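You operate a simulated robot arm through the tools that you are given. There is no shell and no other tool.

Carry out the task below with a simulated robot arm. There is one attempt and no reset: what you move stays moved.

JOB
Fit the probe in its blue port and set the kiln from the firing card.
Fine: programme, heat and hold; leave the switch off.

The check looks at the end state, three seconds after you hand in, the way a careful person would. Anything else that was tipped, shoved, dropped, spilled or broken makes it a failure.

ROBOT AND FRAMES
A 6-joint arm with a two-finger parallel gripper, fixed in place. Base frame: the origin is on the floor under the middle of its stand, x ahead of it, y to its left, z up. Units: mm, rad, N and s.
With the tool pointing down near the work surface it reaches from about 300 to 660 mm from the base axis. Its first joint turns from -2.007 to 2.007 rad. Payload 3.43 kg.
Tool frame: the origin (TCP) lies between the finger pads and is the grasp point; the fingertips stand 34 mm ahead of it; z points along the fingers, y is the line along which they close. Largest opening 128 mm; finger width 24, thickness 12; the body of the gripper, 48 by 130 mm, starts 96 mm behind the TCP.
Orientation is that of the tool frame in the base frame, as a unit quaternion [x, y, z, w]. With the fingers straight down and closing along the base's y, the tool's x points along the base's -x, its y along +y and its z along -z.

CONTROLS
- The arm moves only by the tool move_arm. Its argument "targets" is a list of rows, each a list of 3 entries, a list of its own where there are three numbers: the shift along the base's x, y, z in units of 25 mm (1.0 is 25 mm), then the turn, a rotation vector about the base's x, y, z in units of 5 degrees (1.0 is 5 degrees), then the closure, from 0 (fully open) to 1 (shut). In form: [[[tx, ty, tz], [ax, ay, az], claw], ...]. A call has 1 to 20 rows; each row shifts and turns the commanded pose from where the row before left it. A call with a number of a shift or a turn outside -1 to 1 is refused whole. Rows are played at 5 a second. More than 50 mm and 0.15 rad between two rows, or a gripper value outside its range, and nothing of the call is played. Where a pose cannot be reached the arm comes as near as it can. A force on the tool above 40 N (or 10 N above the force at the start of the call, whichever is more), or a blocked arm, ends the call early, and 0.2 s more pass. Each finger travels about 153 mm/s and halts on what it meets, pressing with about 32 N; the grip force reading is that of the motor and also rises with nothing between the fingers. The clock runs only during rows and for 0.2 s after the last one: add rows that do not move to give the fingers time. It gives the time, the measured TCP pose, the force on the tool (base axes), the opening and the grip force at its end, in the units of the frame above (readings bear some noise), with the torque about the TCP (base axes, N m) and any sound that the robot's microphone picked up.
- Cameras (640 x 400 px; columns grow to the right, rows downward): "scene" is fixed at [49.8, 650.5, 1518.8]; the picture's right is [-0.58, -0.81, 0.00], its down [-0.53, 0.37, -0.76] and it looks along [0.62, -0.44, -0.65] (base axes); focal length 214 px, centre (320, 200). "wrist" rides on the gripper at [76, -11, -160] in the tool frame; the picture's right is [0.15, 0.99, 0.00], its down [-0.88, 0.13, -0.46] and it looks along [-0.45, 0.07, 0.89] (tool axes); focal length 234 px, centre (320, 200). There is no depth. A picture from a camera that has moved, and an enlarged one, comes with that camera's place and axes in the base frame and with its lens.
- camera(camera): a new picture of that camera. No time passes.
- raise_lower(by): slides the trunk up (or, below 0, down) by that many mm; the arm rides with it, the base frame stays. It gives what a move gives, with no picture.
- enlarge(camera, box): a new picture of the part [left, top, right, bottom] of that camera's present view, enlarged. No time passes.
- hand_in(): hands the job in; it is judged then, once.

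Nothing tells you positions but the pictures and the camera data. Unless the task says otherwise, let go and move clear before handing in.

The tools are called after ">>>" as a command line: name --argument value ..., lists and objects as JSON in quotes. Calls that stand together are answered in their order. move_arm: Moves the arm, as the interface text tells. Its arguments: {"type":"object","properties":{"targets":{"type":"array","items":{"type":"array"}}},"required":["targets"]} The other tools are called the same way: raise_lower (by) moves the trunk up or down; camera (camera) takes a picture; enlarge (camera, box) takes an enlarged picture of a part of a camera's view; hand_in () hands the job in.

At the start:

```text
time_s: 0.0
tool_pos: [268.5, 232.0, 1388.5]
tool_rot: [0.001, 1.0, 0.0, 0.0]
force: [0.9, 0.0, 0.4]
ft_torque: [-0.03, 0.0, -0.03]
opening: 128.0
gripper_force: 0.1
trunk travel left (down, up): [-925.0, 65.0]
```

scene: 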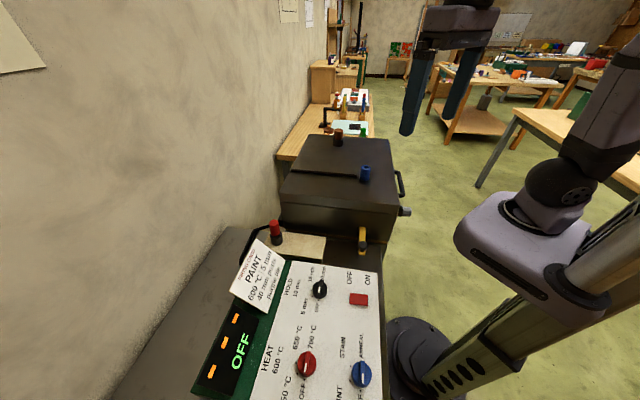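
wrist: 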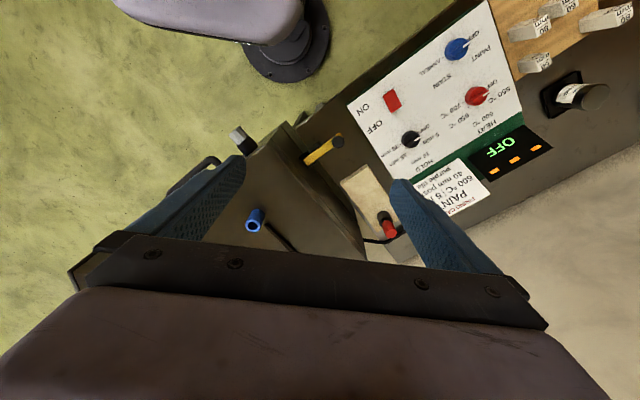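

I see a kiln with a control panel (three knobs, a red switch), a firing card, a red-topped probe next to the kiln and a blue port on the kiln. I'll enlarge the views to read the card and the dials.

>>> enlarge --camera "scene" --box '[200, 220, 400, 400]'

>>> enlarge --camera "wrist" --box '[340, 0, 640, 220]'

>>> enlarge --camera "wrist" --box '[180, 100, 420, 270]'

>>> enlarge --camera "scene" --box '[220, 80, 440, 260]'

```text
2.22 times, centred on (300, 310) of scene
camera zoom: at [49.8, 650.5, 1518.8], right [-0.58, -0.81, 0.0], down [-0.53, 0.37, -0.76], along [0.62, -0.44, -0.65], focal length 477 px, centre (364, -44)
```

zoom: 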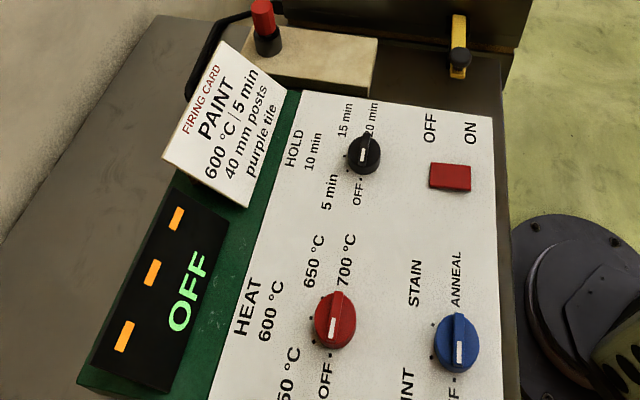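

```text
1.82 times, centred on (490, 110) of wrist
camera zoom: at [193.0, 221.6, 1547.5], right [-0.15, 0.99, 0.0], down [0.88, 0.13, 0.46], along [0.45, 0.07, -0.89], focal length 426 px, centre (11, 364)
```

zoom: 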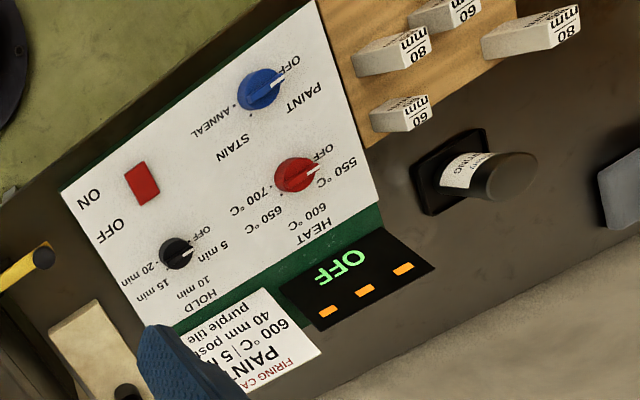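

```text
2.35 times, centred on (300, 185) of wrist
camera zoom: at [193.0, 221.6, 1547.5], right [-0.15, 0.99, 0.0], down [0.88, 0.13, 0.46], along [0.45, 0.07, -0.89], focal length 551 px, centre (367, 235)
```

zoom: 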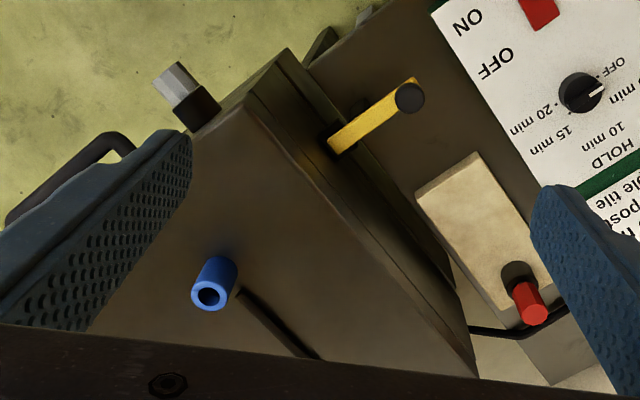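

```text
2.22 times, centred on (330, 170) of scene
camera zoom: at [49.8, 650.5, 1518.8], right [-0.58, -0.81, 0.0], down [-0.53, 0.37, -0.76], along [0.62, -0.44, -0.65], focal length 477 px, centre (298, 267)
```

zoom: 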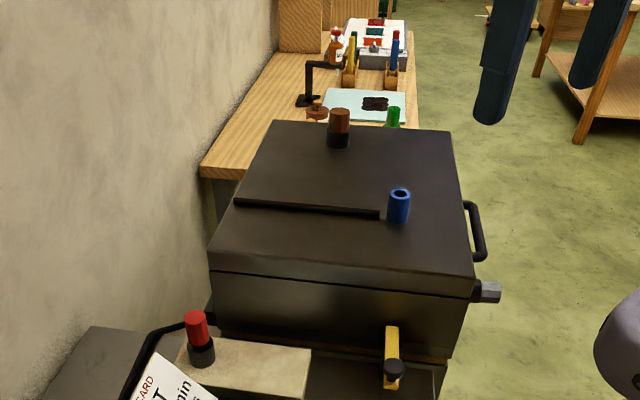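

The card reads PAINT, 600 °C, 5 min. The knobs seem to sit at about (87,513), (170,601) and (293,477), the probe at about (550,486) and the port at about (511,112). I'll move above the panel to look more closely.

>>> move_arm --targets '[[[-0.3, 0.97, 0], [0, 0, 0], 0], [[-0.3, 0.97, 0], [0, 0, 0], 0], [[-0.3, 0.97, 0], [0, 0, 0], 0], [[-0.3, 0.97, 0], [0, 0, 0], 0], [[-0.3, 0.97, 0], [0, 0, 0], 0], [[-0.3, 0.97, 0], [0, 0, 0], 0], [[-0.3, 0.97, 0], [0, 0, 0], 0], [[-0.3, 0.97, 0], [0, 0, 0], 0], [[-0.3, 0.97, -0.5], [0, 0, 0], 0], [[-0.3, 0.97, -0.5], [0, 0, 0], 0]]'

>>> camera --camera "wrist"

>>> camera --camera "scene"

```text
time_s: 2.2
tool_pos: [189.5, 467.5, 1352.7]
tool_rot: [-0.001, 1.0, 0.0, 0.0]
force: [-0.2, 0.2, 0.7]
ft_torque: [-0.1, 0.02, 0.0]
opening: 128.2
gripper_force: 0.1
out of reach, approached as far as the arm can: row 9, 10
trunk travel left (down, up): [-925.0, 65.0]
```

```text
taken
camera wrist: at [113.2, 455.4, 1512.0], right [-0.15, 0.99, 0.0], down [0.88, 0.13, 0.46], along [0.45, 0.07, -0.89], focal length 234 px, centre (320, 200)
```

wrist: 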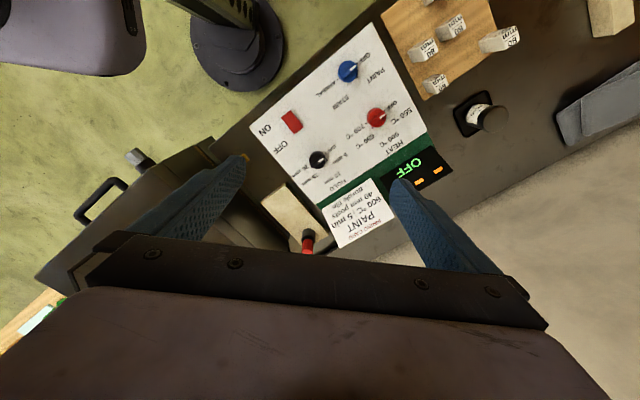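

```text
taken
```

scene: 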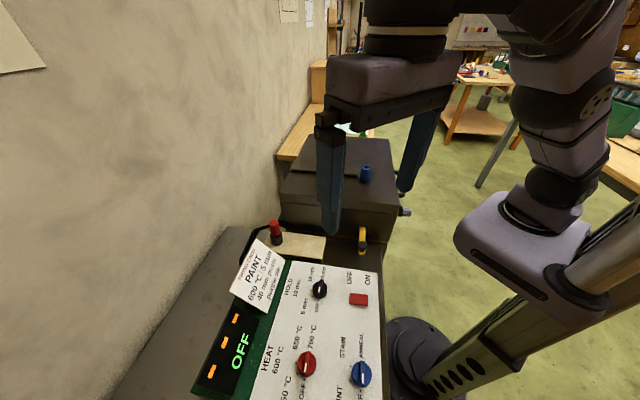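

The arm is at its reach limit at this height, so the trunk will have to come down. First I'll look closely at the dials and the probe from here.

>>> enlarge --camera "wrist" --box '[240, 50, 440, 180]'

>>> enlarge --camera "wrist" --box '[240, 160, 400, 260]'

>>> enlarge --camera "scene" --box '[220, 200, 380, 300]'

>>> enlarge --camera "scene" --box '[240, 270, 400, 400]'

```text
3.08 times, centred on (340, 115) of wrist
camera zoom: at [113.2, 455.4, 1512.0], right [-0.15, 0.99, 0.0], down [0.88, 0.13, 0.46], along [0.45, 0.07, -0.89], focal length 720 px, centre (258, 462)
```

zoom: 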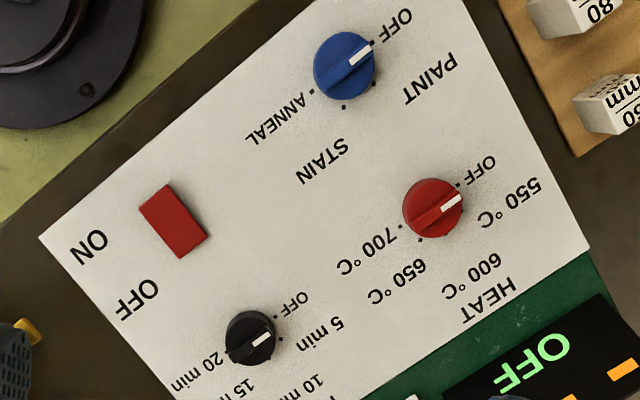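

```text
4.00 times, centred on (320, 210) of wrist
camera zoom: at [113.2, 455.4, 1512.0], right [-0.15, 0.99, 0.0], down [0.88, 0.13, 0.46], along [0.45, 0.07, -0.89], focal length 937 px, centre (320, 160)
```

zoom: 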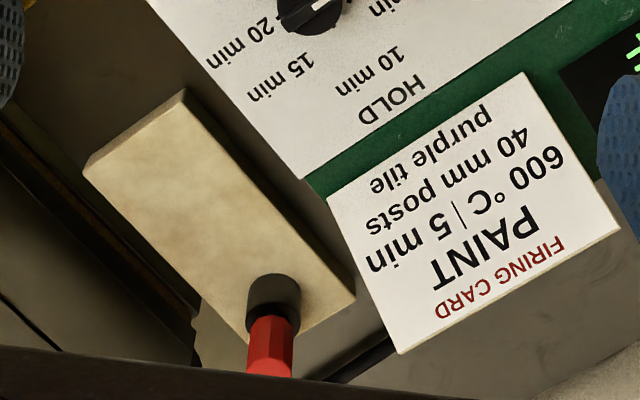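

```text
4.00 times, centred on (300, 250) of scene
camera zoom: at [49.8, 650.5, 1518.8], right [-0.58, -0.81, 0.0], down [-0.53, 0.37, -0.76], along [0.62, -0.44, -0.65], focal length 858 px, centre (400, 0)
```

zoom: 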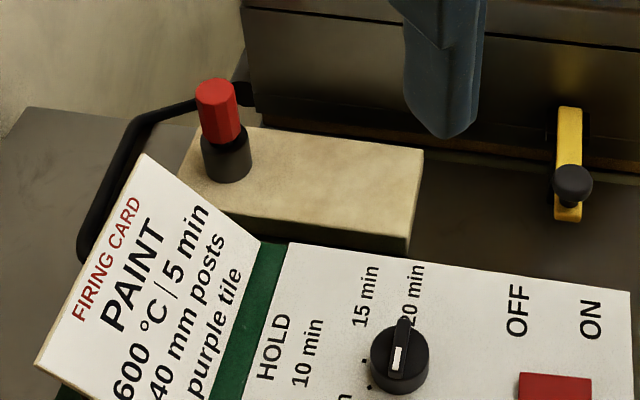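

```text
3.08 times, centred on (320, 335) of scene
camera zoom: at [49.8, 650.5, 1518.8], right [-0.58, -0.81, 0.0], down [-0.53, 0.37, -0.76], along [0.62, -0.44, -0.65], focal length 660 px, centre (320, -215)
```

zoom: 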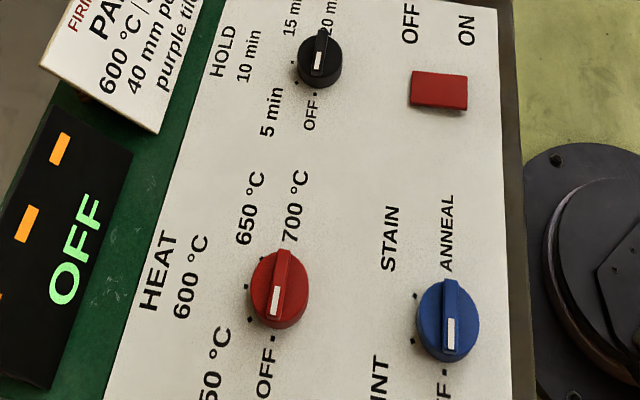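

The panel labels run clockwise from OFF at the panel's left, so I expect PAINT, 600 and 5 min to need about 60°, 90° and 45° clockwise. I'll go lower over the panel, turning the gripper so that it can close across the knob bars.

>>> move_arm --targets '[[[0, 0, -1], [0, 0, 1], 0], [[0, 0, -1], [0, 0, 1], 0], [[0, 0, -1], [0, 0, 1], 0], [[0, 0, -1], [0, 0, 1], 0], [[0, 0, -1], [0, 0, 1], 0], [[0, 0, -1], [0, 0, 1], 0], [[0, 0, -1], [0, 0, 1], 0], [[0, 0, -1], [0, 0, 1], 0], [[0, 0, 0], [0, 0, 1], 0]]'

>>> camera --camera "scene"

>>> camera --camera "wrist"

```text
time_s: 4.2
tool_pos: [192.0, 466.1, 1154.7]
tool_rot: [-0.383, 0.924, -0.001, 0.001]
force: [-0.3, 0.0, 0.5]
ft_torque: [0.04, 0.01, -0.04]
opening: 128.1
gripper_force: 0.1
trunk travel left (down, up): [-925.0, 65.0]
```

```text
taken
```

scene: 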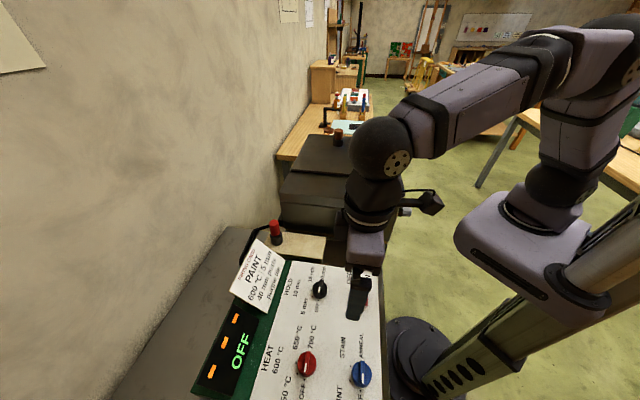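

```text
taken
camera wrist: at [146.9, 403.8, 1313.4], right [-0.8, 0.59, 0.0], down [0.53, 0.72, 0.46], along [0.27, 0.37, -0.89], focal length 234 px, centre (320, 200)
```

wrist: 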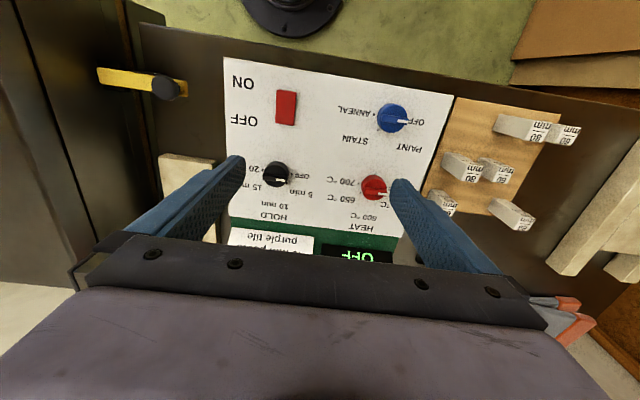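

The arm now works freely at this height. I'll zoom in on the dials from here.

>>> enlarge --camera "wrist" --box '[330, 90, 450, 170]'

>>> enlarge --camera "wrist" --box '[310, 160, 430, 240]'

>>> enlarge --camera "wrist" --box '[220, 150, 340, 230]'

>>> enlarge --camera "scene" --box '[250, 270, 400, 400]'

```text
5.00 times, centred on (390, 130) of wrist
camera zoom: at [146.9, 403.8, 1313.4], right [-0.8, 0.59, 0.0], down [0.53, 0.72, 0.46], along [0.27, 0.37, -0.89], focal length 1171 px, centre (-30, 550)
```

zoom: 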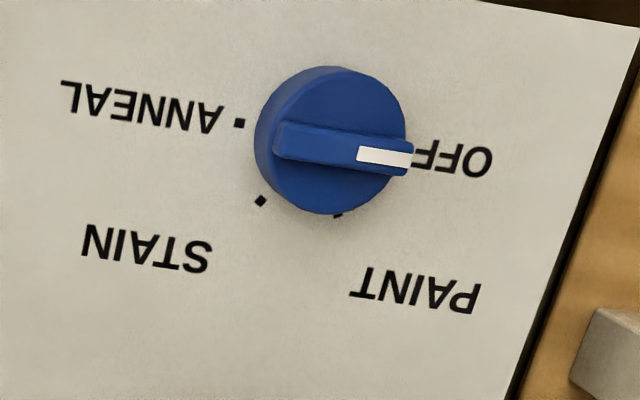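

```text
5.00 times, centred on (370, 200) of wrist
camera zoom: at [146.9, 403.8, 1313.4], right [-0.8, 0.59, 0.0], down [0.53, 0.72, 0.46], along [0.27, 0.37, -0.89], focal length 1171 px, centre (70, 200)
```

zoom: 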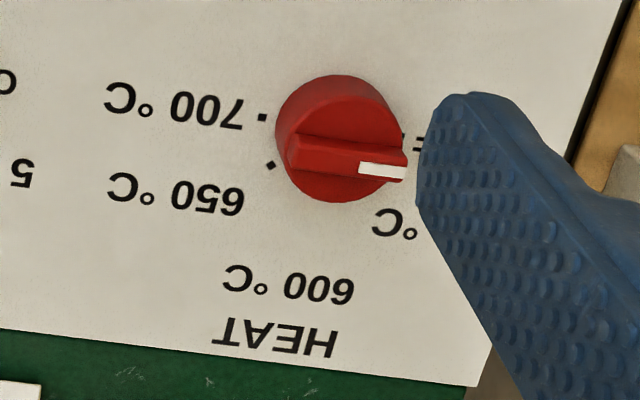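

```text
5.00 times, centred on (280, 190) of wrist
camera zoom: at [146.9, 403.8, 1313.4], right [-0.8, 0.59, 0.0], down [0.53, 0.72, 0.46], along [0.27, 0.37, -0.89], focal length 1171 px, centre (520, 250)
```

zoom: 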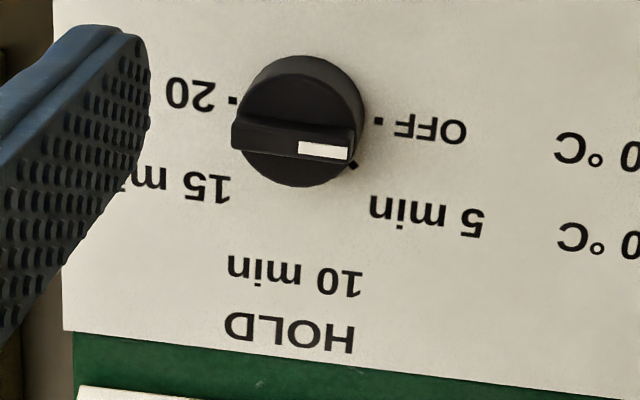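

```text
3.08 times, centred on (325, 335) of scene
camera zoom: at [49.8, 650.5, 1518.8], right [-0.58, -0.81, 0.0], down [-0.53, 0.37, -0.76], along [0.62, -0.44, -0.65], focal length 660 px, centre (305, -215)
```

zoom: 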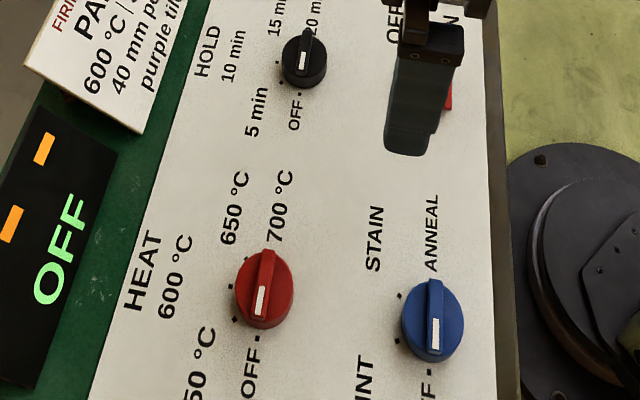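

The dots confirm the steps: programme 60° apart, heat and hold 45° apart, with OFF at about 134° in the base frame. I take the panel surface to be at z≈918, with the knobs about 27 mm tall and 45 mm wide. I'll go over the red knob and turn the gripper to close across its bar.

>>> move_arm --targets '[[[-0.047, 0.298, 0], [0, 0, 1], 0.35], [[-0.047, 0.298, 0], [0, 0, 1], 0.35], [[-0.047, 0.298, 0], [0, 0, 1], 0.35], [[-0.047, 0.298, 0], [0, 0, 1], 0.35], [[-0.047, 0.298, 0], [0, 0, 1], 0.35], [[-0.047, 0.298, -0.4], [0, 0, 1], 0.35], [[-0.047, 0.298, -0.4], [0, 0, 1], 0.35], [[-0.047, 0.298, -0.4], [0, 0, 1], 0.35], [[-0.047, 0.298, -0.4], [0, 0, 1], 0.35], [[-0.047, 0.298, -0.4], [0, 0, 1], 0.35], [[-0.047, 0.298, -0.4], [0, 0, 1], 0.35], [[-0.047, 0.298, -0.4], [0, 0, 1], 0.35], [[-0.047, 0.298, -0.4], [0, 0, 1], 0.35], [[-0.047, 0.298, -0.4], [0, 0, 1], 0.35], [[-0.047, 0.298, -0.4], [0, 0, 1], 0.35], [[-0.047, 0.298, -0.4], [0, 0, 1], 0.35], [[-0.047, 0.298, -0.4], [0, 0, 1], 0.35], [[-0.047, 0.298, -0.4], [0, 0, 1], 0.35], [[0, 0, -0.4], [0, 0, 0], 0.35]]'

>>> camera --camera "scene"

>>> camera --camera "wrist"

```text
time_s: 8.2
tool_pos: [168.3, 592.5, 1014.5]
tool_rot: [0.924, -0.382, 0.0, 0.0]
force: [-0.2, -0.3, 0.2]
ft_torque: [0.04, -0.01, 0.02]
opening: 83.1
gripper_force: 0.1
out of reach, approached as far as the arm can: row 18
trunk travel left (down, up): [-925.0, 65.0]
```

```text
taken
```

scene: 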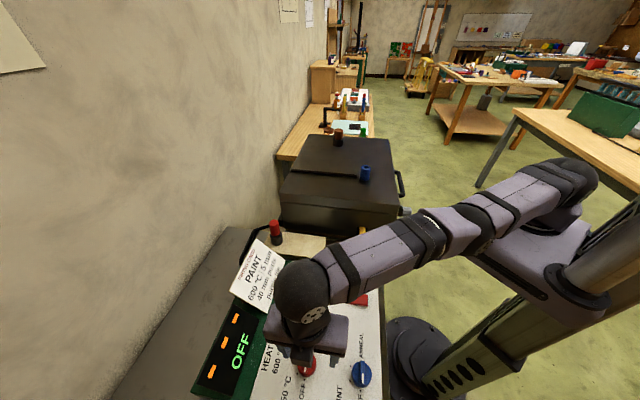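

```text
taken
camera wrist: at [229.9, 546.4, 1173.7], right [-0.59, -0.8, 0.0], down [-0.72, 0.53, 0.46], along [-0.37, 0.27, -0.89], focal length 234 px, centre (320, 200)
```

wrist: 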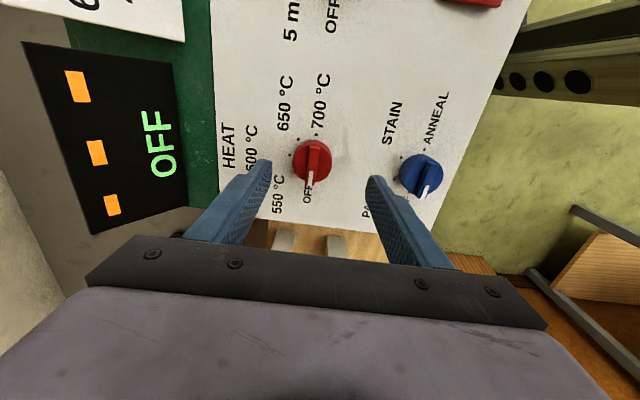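

The gripper is roughly over the red knob and near full stretch. I'll ease down a little and check alignment before going around the knob.

>>> move_arm --targets '[[[0.05, 0.1, -0.5], [0, 0, 0], 0.35], [[0.05, 0.1, -0.5], [0, 0, 0], 0.35], [[0, 0.1, -0.2], [0, 0, 0], 0.35]]'

>>> enlarge --camera "wrist" --box '[220, 100, 460, 250]'

>>> enlarge --camera "scene" --box '[220, 270, 400, 400]'

```text
time_s: 9.0
tool_pos: [169.0, 593.9, 985.3]
tool_rot: [0.924, -0.383, 0.0, 0.0]
force: [-0.2, 0.0, 0.0]
ft_torque: [0.0, 0.01, 0.03]
opening: 83.2
gripper_force: 0.0
out of reach, approached as far as the arm can: row 2
trunk travel left (down, up): [-925.0, 65.0]
```

```text
2.67 times, centred on (340, 175) of wrist
camera zoom: at [230.8, 548.1, 1143.6], right [-0.6, -0.8, 0.0], down [-0.71, 0.53, 0.46], along [-0.37, 0.27, -0.89], focal length 624 px, centre (267, 267)
```

zoom: 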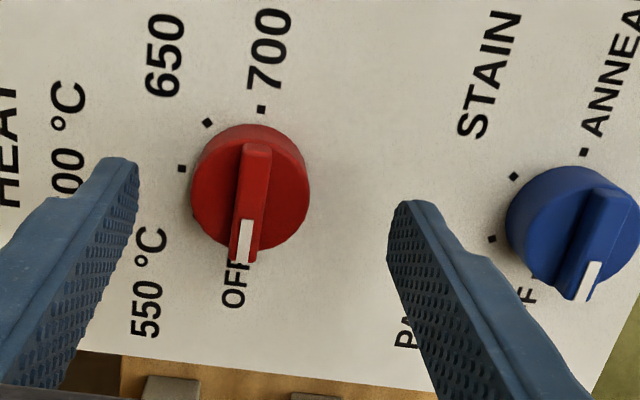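

```text
3.08 times, centred on (310, 335) of scene
camera zoom: at [49.8, 650.5, 1518.8], right [-0.58, -0.81, 0.0], down [-0.53, 0.37, -0.76], along [0.62, -0.44, -0.65], focal length 660 px, centre (351, -215)
```

zoom: 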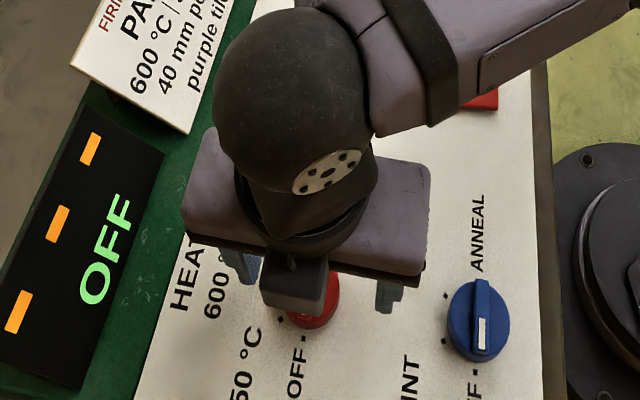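

The red knob centre works out at about (171.3, 599.3), just past the straight-down reach. I'll tilt the tool outward by about 4° to gain the last few millimetres and go down around the knob.

>>> move_arm --targets '[[[0, 0, 0], [0.77, -0.22, 0], 0.35], [[0.07, 0.15, 0], [0, 0, 0], 0.35], [[0, 0, -0.3], [0, 0, 0], 0.35], [[0, 0, -0.3], [0, 0, 0], 0.35], [[0, 0, -0.3], [0, 0, 0], 0.35]]'

>>> enlarge --camera "wrist" --box '[220, 100, 460, 250]'

>>> enlarge --camera "scene" --box '[220, 270, 400, 400]'

```text
time_s: 10.2
tool_pos: [173.2, 610.4, 961.7]
tool_rot: [0.923, -0.382, -0.004, -0.034]
force: [0.3, 0.1, 0.3]
ft_torque: [0.01, 0.01, 0.0]
opening: 83.2
gripper_force: 0.0
out of reach, approached as far as the arm can: row 1
trunk travel left (down, up): [-925.0, 65.0]
```

```text
2.67 times, centred on (340, 175) of wrist
camera zoom: at [232.2, 553.9, 1117.8], right [-0.6, -0.8, -0.06], down [-0.72, 0.5, 0.48], along [-0.35, 0.33, -0.88], focal length 624 px, centre (267, 267)
```

zoom: 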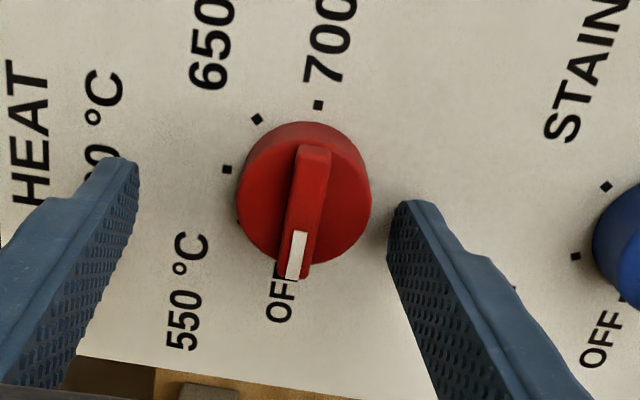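

```text
3.08 times, centred on (310, 335) of scene
camera zoom: at [49.8, 650.5, 1518.8], right [-0.58, -0.81, 0.0], down [-0.53, 0.37, -0.76], along [0.62, -0.44, -0.65], focal length 660 px, centre (351, -215)
```

zoom: 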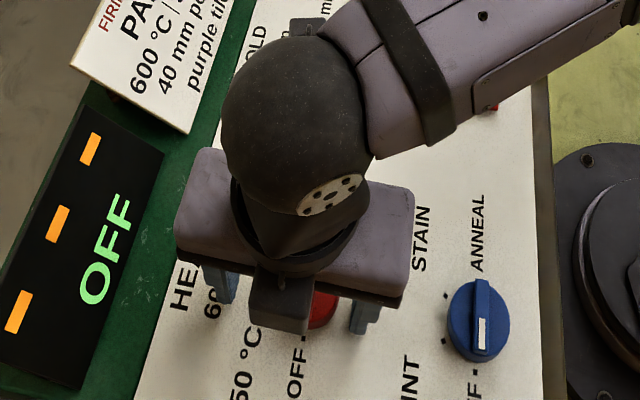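

The TCP ended about 12 mm beyond the knob centre. I'll shift back to centre and check again before gripping.

>>> move_arm --targets '[[[-0.05, -0.25, 0], [0, 0, 0], 0.35], [[-0.05, -0.25, 0], [0, 0, 0], 0.35], [[0, 0, 0], [0, 0, 0], 0.35]]'

>>> enlarge --camera "wrist" --box '[220, 100, 460, 250]'

```text
time_s: 11.0
tool_pos: [170.5, 599.5, 960.3]
tool_rot: [0.923, -0.382, -0.004, -0.035]
force: [-0.4, 0.0, -0.7]
ft_torque: [0.02, -0.03, 0.01]
opening: 83.0
gripper_force: 0.0
trunk travel left (down, up): [-925.0, 65.0]
```

```text
2.67 times, centred on (340, 175) of wrist
camera zoom: at [229.9, 542.8, 1117.8], right [-0.6, -0.8, -0.07], down [-0.72, 0.5, 0.48], along [-0.35, 0.33, -0.88], focal length 624 px, centre (267, 267)
```

zoom: 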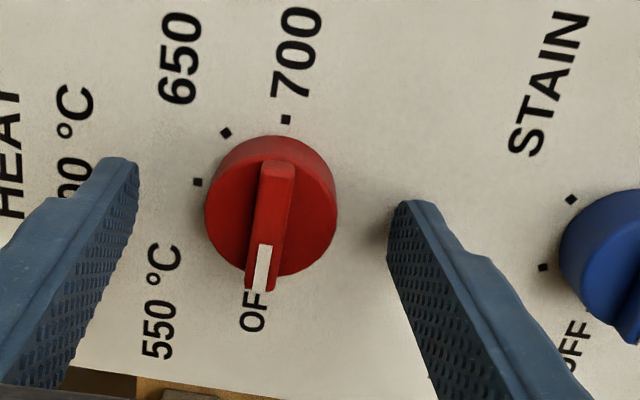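

The fingers straddle the red knob. I'll close on it and read the grip.

>>> move_arm --targets '[[[0, 0, 0], [0, 0, 0], 0.9], [[0, 0, 0], [0, 0, 0], 0.9], [[0, 0, 0], [0, 0, 0], 0.9]]'

>>> enlarge --camera "wrist" --box '[220, 100, 460, 250]'

```text
time_s: 11.8
tool_pos: [170.0, 598.9, 960.4]
tool_rot: [0.924, -0.382, -0.004, -0.034]
force: [-2.8, -2.6, 2.5]
ft_torque: [-0.98, 0.98, 0.01]
opening: 41.4
gripper_force: 44.6
trunk travel left (down, up): [-925.0, 65.0]
```

```text
2.67 times, centred on (340, 175) of wrist
camera zoom: at [229.2, 542.2, 1117.8], right [-0.6, -0.8, -0.06], down [-0.72, 0.5, 0.48], along [-0.35, 0.33, -0.88], focal length 624 px, centre (267, 267)
```

zoom: 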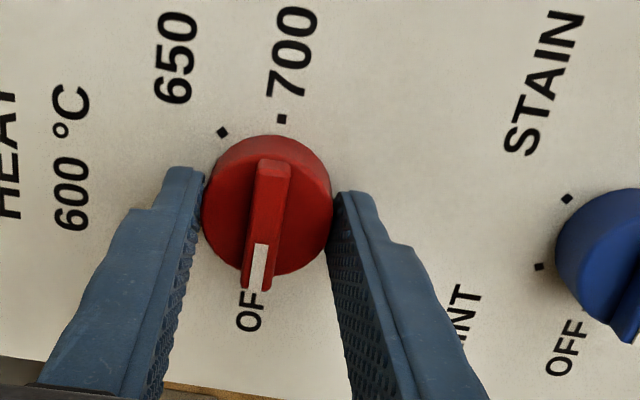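

It grips at 41 mm. I'll turn 30° clockwise first and check that the knob follows.

>>> move_arm --targets '[[[0, 0, 0], [0.019, 0.067, -0.997], 0.9], [[0, 0, 0], [0.019, 0.067, -0.997], 0.9], [[0, 0, 0], [0.019, 0.067, -0.997], 0.9], [[0, 0, 0], [0.019, 0.067, -0.997], 0.9], [[0, 0, 0], [0.019, 0.067, -0.997], 0.9], [[0, 0, 0], [0.019, 0.067, -0.997], 0.9]]'

>>> enlarge --camera "wrist" --box '[220, 100, 460, 250]'

```text
time_s: 13.2
tool_pos: [171.9, 598.6, 961.1]
tool_rot: [0.792, -0.61, -0.012, -0.034]
force: [-1.5, 0.0, -1.9]
ft_torque: [-1.03, 0.1, 0.0]
opening: 41.2
gripper_force: 44.9
trunk travel left (down, up): [-925.0, 65.0]
```

```text
2.67 times, centred on (340, 175) of wrist
camera zoom: at [198.5, 517.5, 1115.5], right [-0.92, -0.39, -0.04], down [-0.36, 0.79, 0.5], along [-0.16, 0.48, -0.86], focal length 624 px, centre (267, 267)
```

zoom: 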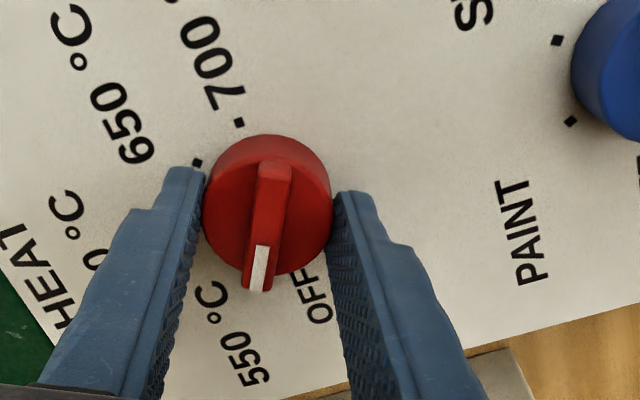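

The knob follows the gripper cleanly. I'll continue the other 60° to 600 °C.

>>> move_arm --targets '[[[0, 0, 0], [0.019, 0.067, -0.997], 0.9], [[0, 0, 0], [0.019, 0.067, -0.997], 0.9], [[0, 0, 0], [0.019, 0.067, -0.997], 0.9], [[0, 0, 0], [0.019, 0.067, -0.997], 0.9], [[0, 0, 0], [0.019, 0.067, -0.997], 0.9], [[0, 0, 0], [0.019, 0.067, -0.997], 0.9], [[0, 0, 0], [0.019, 0.067, -0.997], 0.9], [[0, 0, 0], [0.019, 0.067, -0.997], 0.9], [[0, 0, 0], [0.019, 0.067, -0.997], 0.9], [[0, 0, 0], [0.019, 0.067, -0.997], 0.9], [[0, 0, 0], [0.019, 0.067, -0.997], 0.9], [[0, 0, 0], [0.019, 0.067, -0.997], 0.9], [[0, 0, 0], [0, 0, 0], 0.9]]'

>>> enlarge --camera "wrist" --box '[220, 100, 460, 250]'

>>> enlarge --camera "scene" --box '[220, 270, 400, 400]'

```text
time_s: 16.0
tool_pos: [172.4, 597.4, 962.6]
tool_rot: [-0.381, 0.924, 0.028, 0.022]
force: [6.5, -5.7, 1.4]
ft_torque: [-0.75, -1.31, -0.02]
opening: 41.2
gripper_force: 45.1
trunk travel left (down, up): [-925.0, 65.0]
```

```text
2.67 times, centred on (340, 175) of wrist
camera zoom: at [123.8, 525.9, 1115.3], right [-0.8, 0.6, 0.03], down [0.52, 0.68, 0.51], along [0.29, 0.43, -0.86], focal length 624 px, centre (267, 267)
```

zoom: 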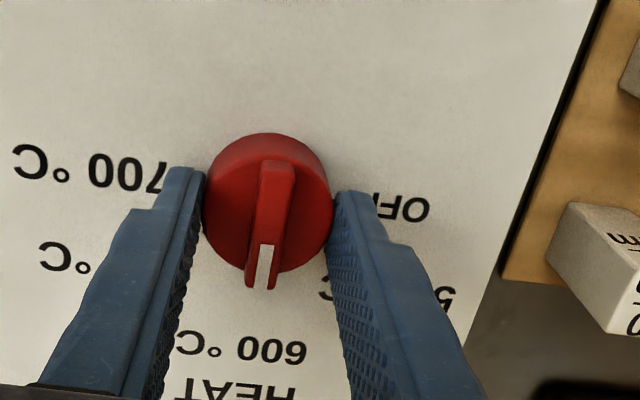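

```text
3.08 times, centred on (310, 335) of scene
camera zoom: at [49.8, 650.5, 1518.8], right [-0.58, -0.81, 0.0], down [-0.53, 0.37, -0.76], along [0.62, -0.44, -0.65], focal length 660 px, centre (351, -215)
```

zoom: 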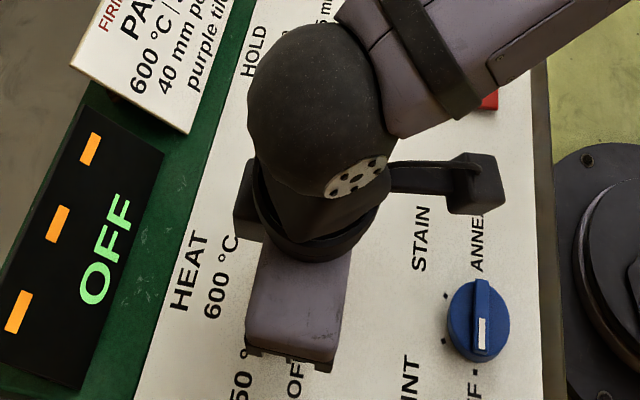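

The knob has been turned 90°, apparently to 600 °C. I'll release, lift and verify.

>>> move_arm --targets '[[[0, 0, 0], [0, 0, 0], 0.35], [[0, 0, 0], [0, 0, 0], 0.35], [[0, 0, 0.4], [0, 0, 0], 0.35], [[0, 0, 0.6], [0, 0, 0], 0.35], [[0, -0.2, 0.8], [0, 0, 0], 0.35], [[0, -0.3, 1], [0, 0, 0], 0.35], [[0, -0.5, 1], [0, 0, 0], 0.35]]'

>>> enlarge --camera "wrist" --box '[200, 50, 460, 260]'

```text
time_s: 17.6
tool_pos: [170.8, 573.5, 1056.9]
tool_rot: [-0.382, 0.923, 0.028, 0.022]
force: [-0.7, -0.3, 0.2]
ft_torque: [0.05, -0.03, -0.01]
opening: 83.4
gripper_force: 0.0
trunk travel left (down, up): [-925.0, 65.0]
```

```text
1.90 times, centred on (330, 155) of wrist
camera zoom: at [121.0, 500.5, 1210.4], right [-0.8, 0.6, 0.03], down [0.52, 0.68, 0.51], along [0.29, 0.43, -0.86], focal length 446 px, centre (301, 286)
```

zoom: 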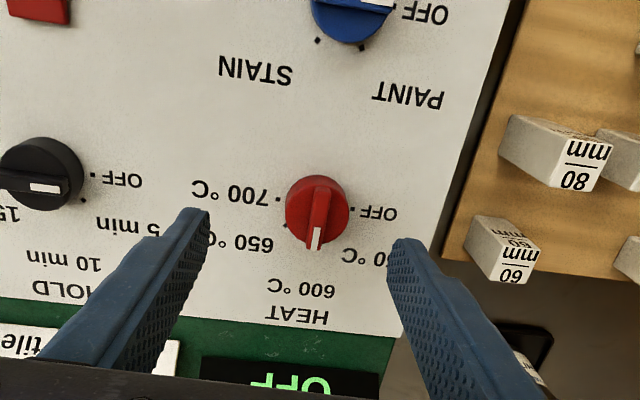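

Heat now points at 600 °C. Next is the blue programme knob at about (87.4, 514.4); I'll level the tool and turn it across that knob's bar.

>>> move_arm --targets '[[[-0.185, -0.131, 0], [-0.77, 0.22, 0], 0.35], [[-0.185, -0.131, -0.1], [0, 0, 1], 0.35], [[-0.185, -0.131, -0.1], [0, 0, 1], 0.35], [[-0.185, -0.131, -0.1], [0, 0, 1], 0.35], [[-0.185, -0.131, -0.1], [0, 0, 1], 0.35], [[-0.185, -0.131, -0.1], [0, 0, 1], 0.35], [[-0.185, -0.131, -0.1], [0, 0, 1], 0.35], [[-0.185, -0.131, -0.1], [0, 0, 1], 0.35], [[-0.185, -0.131, -0.1], [0, 0, 1], 0.35], [[-0.185, -0.131, -0.1], [0, 0, 1], 0.35], [[-0.185, -0.131, -0.1], [0, 0, 1], 0.35], [[-0.185, -0.131, -0.1], [0, 0, 1], 0.35], [[-0.185, -0.131, -0.1], [0, 0, 1], 0.35], [[-0.185, -0.131, -0.1], [0, 0, 1], 0.35], [[-0.185, -0.131, -0.1], [0, 0, 1], 0.35], [[-0.185, -0.131, -0.1], [0, 0, 1], 0.35], [[-0.185, -0.131, -0.1], [0, 0, 1], 0.35], [[-0.185, -0.131, -0.1], [0, 0, 1], 0.35], [[0, 0, -0.1], [0, 0, 1], 0.35]]'

>>> enlarge --camera "wrist" --box '[200, 50, 460, 260]'

>>> camera --camera "scene"

```text
time_s: 21.6
tool_pos: [87.3, 513.7, 1011.2]
tool_rot: [0.924, -0.382, -0.001, 0.001]
force: [0.0, 0.3, -0.1]
ft_torque: [0.01, 0.01, 0.02]
opening: 83.1
gripper_force: 0.1
trunk travel left (down, up): [-925.0, 65.0]
```

```text
1.90 times, centred on (330, 155) of wrist
camera zoom: at [150.7, 468.8, 1170.3], right [-0.6, -0.8, 0.0], down [-0.71, 0.53, 0.46], along [-0.37, 0.27, -0.89], focal length 446 px, centre (301, 286)
```

zoom: 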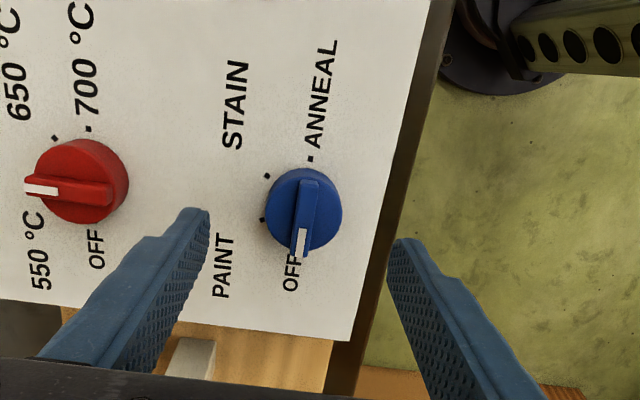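

```text
taken
```

scene: 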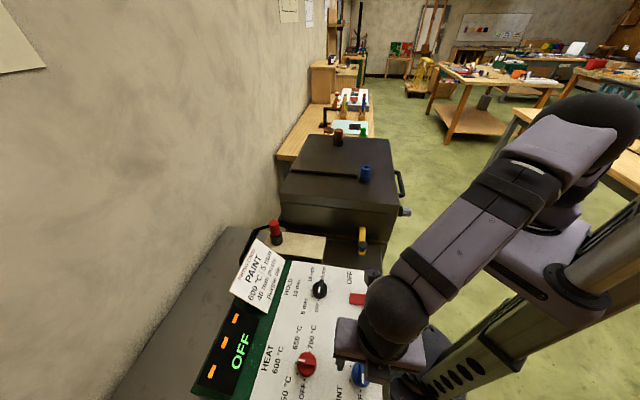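

I'm centred over the blue knob within a millimetre or so. I'll go down around it and grip.

>>> move_arm --targets '[[[0.02, -0.03, -0.5], [0, 0, 0], 0.35], [[0, 0, -0.5], [0, 0, 0], 0.35], [[0, 0, -0.5], [0, 0, 0], 0.35], [[0, 0, -0.45], [0, 0, 0], 0.35], [[0, 0, 0], [0, 0, 0], 0.35], [[0, 0, 0], [0, 0, 0], 0.9], [[0, 0, 0], [0, 0, 0], 0.9], [[0, 0, 0], [0, 0, 0], 0.9]]'

>>> enlarge --camera "wrist" --box '[220, 100, 460, 250]'

```text
time_s: 23.4
tool_pos: [89.1, 513.0, 962.5]
tool_rot: [0.924, -0.383, -0.001, 0.001]
force: [-3.3, -2.8, -0.1]
ft_torque: [-0.11, 0.61, 0.01]
opening: 40.9
gripper_force: 45.0
trunk travel left (down, up): [-925.0, 65.0]
```

```text
2.67 times, centred on (340, 175) of wrist
camera zoom: at [150.1, 467.5, 1121.6], right [-0.6, -0.8, 0.0], down [-0.71, 0.53, 0.46], along [-0.37, 0.27, -0.89], focal length 624 px, centre (267, 267)
```

zoom: 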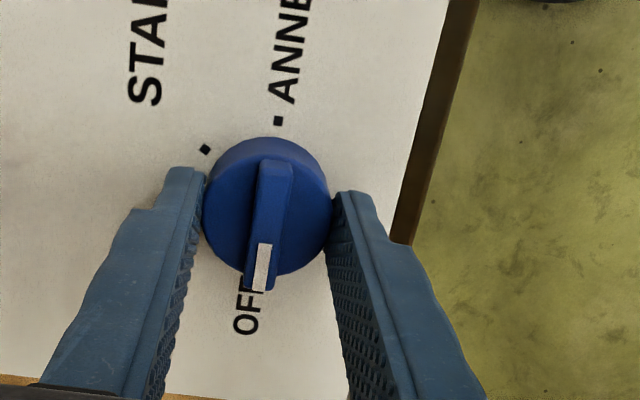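

Good grip on the blue knob. I'll turn it 60° clockwise to PAINT, release and lift to check.

>>> move_arm --targets '[[[0, 0, 0], [0, 0, -1], 0.9], [[0, 0, 0], [0, 0, -1], 0.9], [[0, 0, 0], [0, 0, -1], 0.9], [[0, 0, 0], [0, 0, -1], 0.9], [[0, 0, 0], [0, 0, -1], 0.9], [[0, 0, 0], [0, 0, -1], 0.9], [[0, 0, 0], [0, 0, -1], 0.9], [[0, 0, 0], [0, 0, -1], 0.9], [[0, 0, 0], [0, 0, -1], 0.9], [[0, 0, 0], [0, 0, -1], 0.9], [[0, 0, 0], [0, 0, -1], 0.9], [[0, 0, 0], [0, 0, -1], 0.9], [[0, 0, 0], [0, 0, 0], 0.9]]'

>>> enlarge --camera "wrist" --box '[220, 100, 460, 250]'

```text
time_s: 26.2
tool_pos: [88.7, 512.2, 963.1]
tool_rot: [-0.608, 0.794, 0.0, -0.001]
force: [-3.9, -1.4, -6.7]
ft_torque: [-0.48, 0.28, -0.02]
opening: 41.2
gripper_force: 45.9
trunk travel left (down, up): [-925.0, 65.0]
```

```text
2.67 times, centred on (340, 175) of wrist
camera zoom: at [79.9, 437.0, 1121.7], right [-0.99, 0.12, 0.0], down [0.1, 0.88, 0.46], along [0.05, 0.45, -0.89], focal length 624 px, centre (267, 267)
```

zoom: 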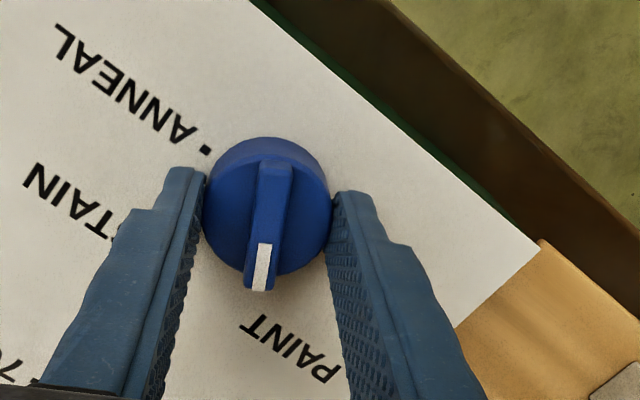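

The pointer aims at PAINT. I'll release and lift, then look.

>>> move_arm --targets '[[[0, 0, 0], [0, 0, 0], 0.35], [[0, 0, 0], [0, 0, 0], 0.35], [[0, 0, 0.4], [0, 0, 0], 0.35], [[0, 0, 0.8], [0, 0, 0], 0.35], [[0, 0, 1], [0, 0, 0], 0.35], [[0, 0, 1], [0, 0, 0], 0.35], [[0, 0, 0.5], [0, 0, 0], 0.35]]'

>>> enlarge --camera "wrist" --box '[200, 50, 460, 260]'

```text
time_s: 27.8
tool_pos: [89.2, 512.9, 1054.8]
tool_rot: [-0.609, 0.793, 0.001, 0.0]
force: [-0.8, -0.5, -0.4]
ft_torque: [0.03, 0.01, 0.0]
opening: 83.3
gripper_force: 0.0
trunk travel left (down, up): [-925.0, 65.0]
```

```text
1.90 times, centred on (330, 155) of wrist
camera zoom: at [80.6, 437.2, 1214.4], right [-0.99, 0.12, 0.0], down [0.1, 0.88, 0.46], along [0.05, 0.45, -0.89], focal length 446 px, centre (301, 286)
```

zoom: 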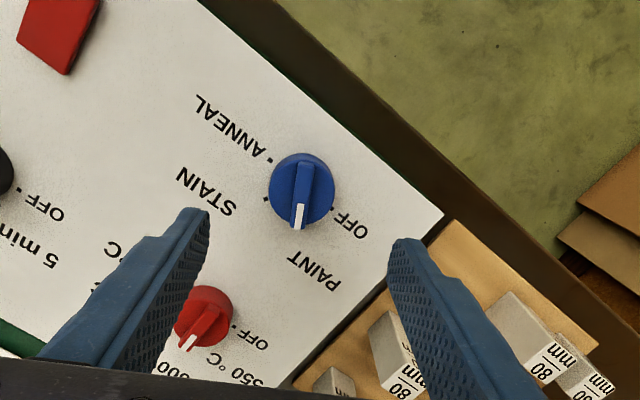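

PAINT is set. Now the black hold knob at about (294.3, 476.5).

>>> move_arm --targets '[[[0.684, -0.121, 0], [0, 0, 1], 0.35], [[0.684, -0.121, 0], [0, 0, 1], 0.35], [[0.684, -0.121, 0], [0, 0, 1], 0.35], [[0.684, -0.121, -0.1], [0, 0, 1], 0.35], [[0.684, -0.121, -0.1], [0, 0, 1], 0.35], [[0.684, -0.121, -0.1], [0, 0, 1], 0.35], [[0.684, -0.121, -0.1], [0, 0, 1], 0.35], [[0.684, -0.121, -0.2], [0, 0, 1], 0.35], [[0.684, -0.121, -0.2], [0, 0, 1], 0.35], [[0.684, -0.121, -0.2], [0, 0, 1], 0.35], [[0.684, -0.121, -0.2], [0, 0, 1], 0.35], [[0.684, -0.121, -0.2], [0, 0, 1], 0.35], [[0, 0, -0.1], [0, 0, 0], 0.35]]'

>>> enlarge --camera "wrist" --box '[200, 50, 460, 260]'

>>> camera --camera "scene"

```text
time_s: 30.6
tool_pos: [294.2, 477.9, 1018.7]
tool_rot: [0.924, -0.383, -0.001, 0.001]
force: [0.5, -0.1, -0.1]
ft_torque: [0.0, -0.02, 0.0]
opening: 83.2
gripper_force: 0.1
trunk travel left (down, up): [-925.0, 65.0]
```

```text
1.90 times, centred on (330, 155) of wrist
camera zoom: at [356.4, 431.3, 1177.2], right [-0.6, -0.8, 0.0], down [-0.71, 0.53, 0.46], along [-0.37, 0.27, -0.89], focal length 446 px, centre (301, 286)
```

zoom: 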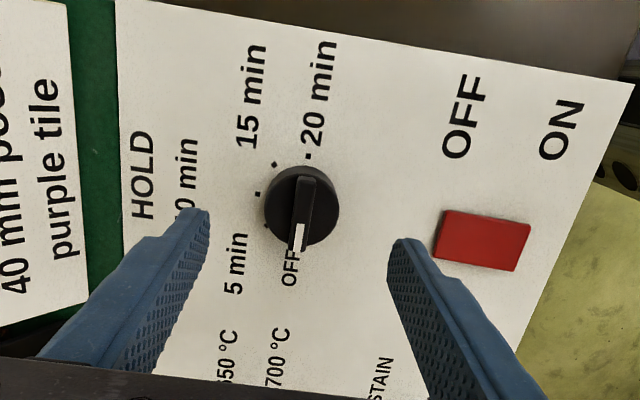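

```text
taken
```

scene: 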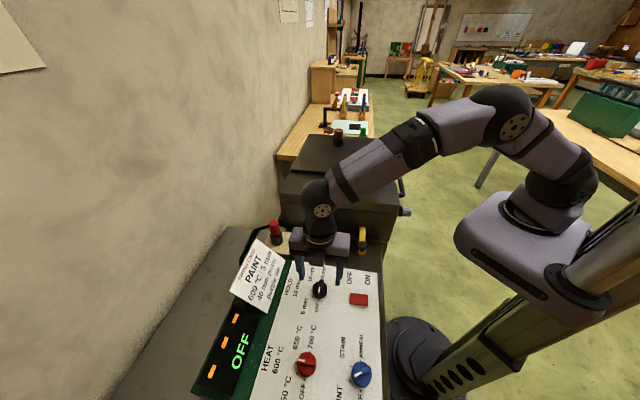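

Centred over the hold knob, and the switch is well clear of the fingers. I'll go down, grip and turn 45° clockwise.

>>> move_arm --targets '[[[0.02, -0.06, -0.5], [0, 0, 0], 0.35], [[0, 0, -0.5], [0, 0, 0], 0.35], [[0, 0, -0.5], [0, 0, 0], 0.35], [[0, 0, -0.5], [0, 0, 0], 0.35], [[0, 0, -0.27], [0, 0, 0], 0.35], [[0, 0, 0], [0, 0, 0], 0.35], [[0, 0, 0], [0, 0, 0], 0.9], [[0, 0, 0], [0, 0, 0], 0.9], [[0, 0, 0], [0, 0, 0], 0.9]]'

>>> enlarge --camera "wrist" --box '[220, 100, 460, 250]'

```text
time_s: 32.6
tool_pos: [294.6, 476.3, 959.7]
tool_rot: [0.924, -0.383, -0.001, 0.0]
force: [-0.8, -0.1, -0.8]
ft_torque: [0.05, 0.22, -0.02]
opening: 40.8
gripper_force: 44.9
trunk travel left (down, up): [-925.0, 65.0]
```

```text
2.67 times, centred on (340, 175) of wrist
camera zoom: at [356.9, 430.3, 1119.1], right [-0.6, -0.8, 0.0], down [-0.71, 0.53, 0.46], along [-0.37, 0.27, -0.89], focal length 624 px, centre (267, 267)
```

zoom: 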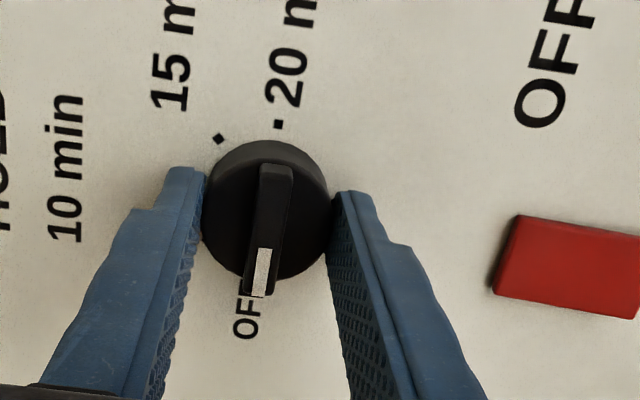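

>>> move_arm --targets '[[[0, 0, 0], [0, 0, -1], 0.9], [[0, 0, 0], [0, 0, -1], 0.9], [[0, 0, 0], [0, 0, -1], 0.9], [[0, 0, 0], [0, 0, -1], 0.9], [[0, 0, 0], [0, 0, -1], 0.9], [[0, 0, 0], [0, 0, -1], 0.9], [[0, 0, 0], [0, 0, -1], 0.9], [[0, 0, 0], [0, 0, -1], 0.9], [[0, 0, 0], [0, 0, -1], 0.9], [[0, 0, 0], [0, 0, 0], 0.9], [[0, 0, 0], [0, 0, 0], 0.35], [[0, 0, 0], [0, 0, 0], 0.35], [[0, 0, 0.4], [0, 0, 0], 0.35], [[0, 0, 0.8], [0, 0, 0], 0.35], [[0, 0, 1], [0, 0, 0], 0.35], [[0, 0, 1], [0, 0, 0], 0.35], [[0, 0, 1], [0, 0, 0], 0.35]]'

>>> enlarge --camera "wrist" --box '[200, 50, 460, 260]'

>>> camera --camera "scene"

```text
time_s: 36.2
tool_pos: [293.2, 473.9, 1067.9]
tool_rot: [0.707, -0.707, 0.0, 0.0]
force: [-0.3, -0.3, 0.0]
ft_torque: [0.04, -0.02, 0.0]
opening: 83.4
gripper_force: 0.1
trunk travel left (down, up): [-925.0, 65.0]
```

```text
1.90 times, centred on (330, 155) of wrist
camera zoom: at [304.6, 398.2, 1226.1], right [-0.99, -0.15, 0.0], down [-0.13, 0.88, 0.46], along [-0.07, 0.45, -0.89], focal length 446 px, centre (301, 286)
```

zoom: 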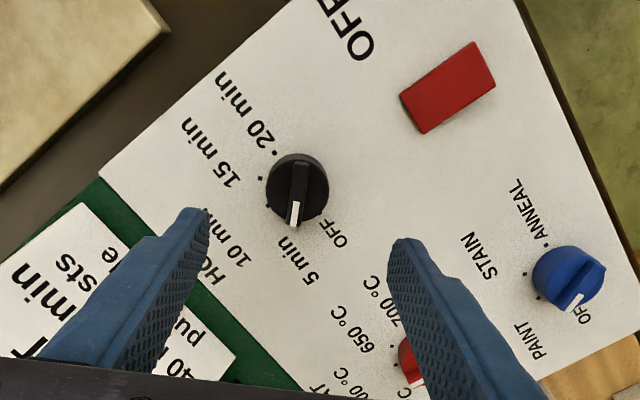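

```text
taken
```

scene: 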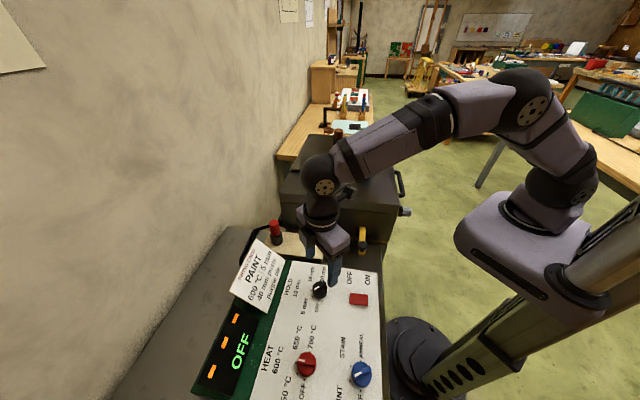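

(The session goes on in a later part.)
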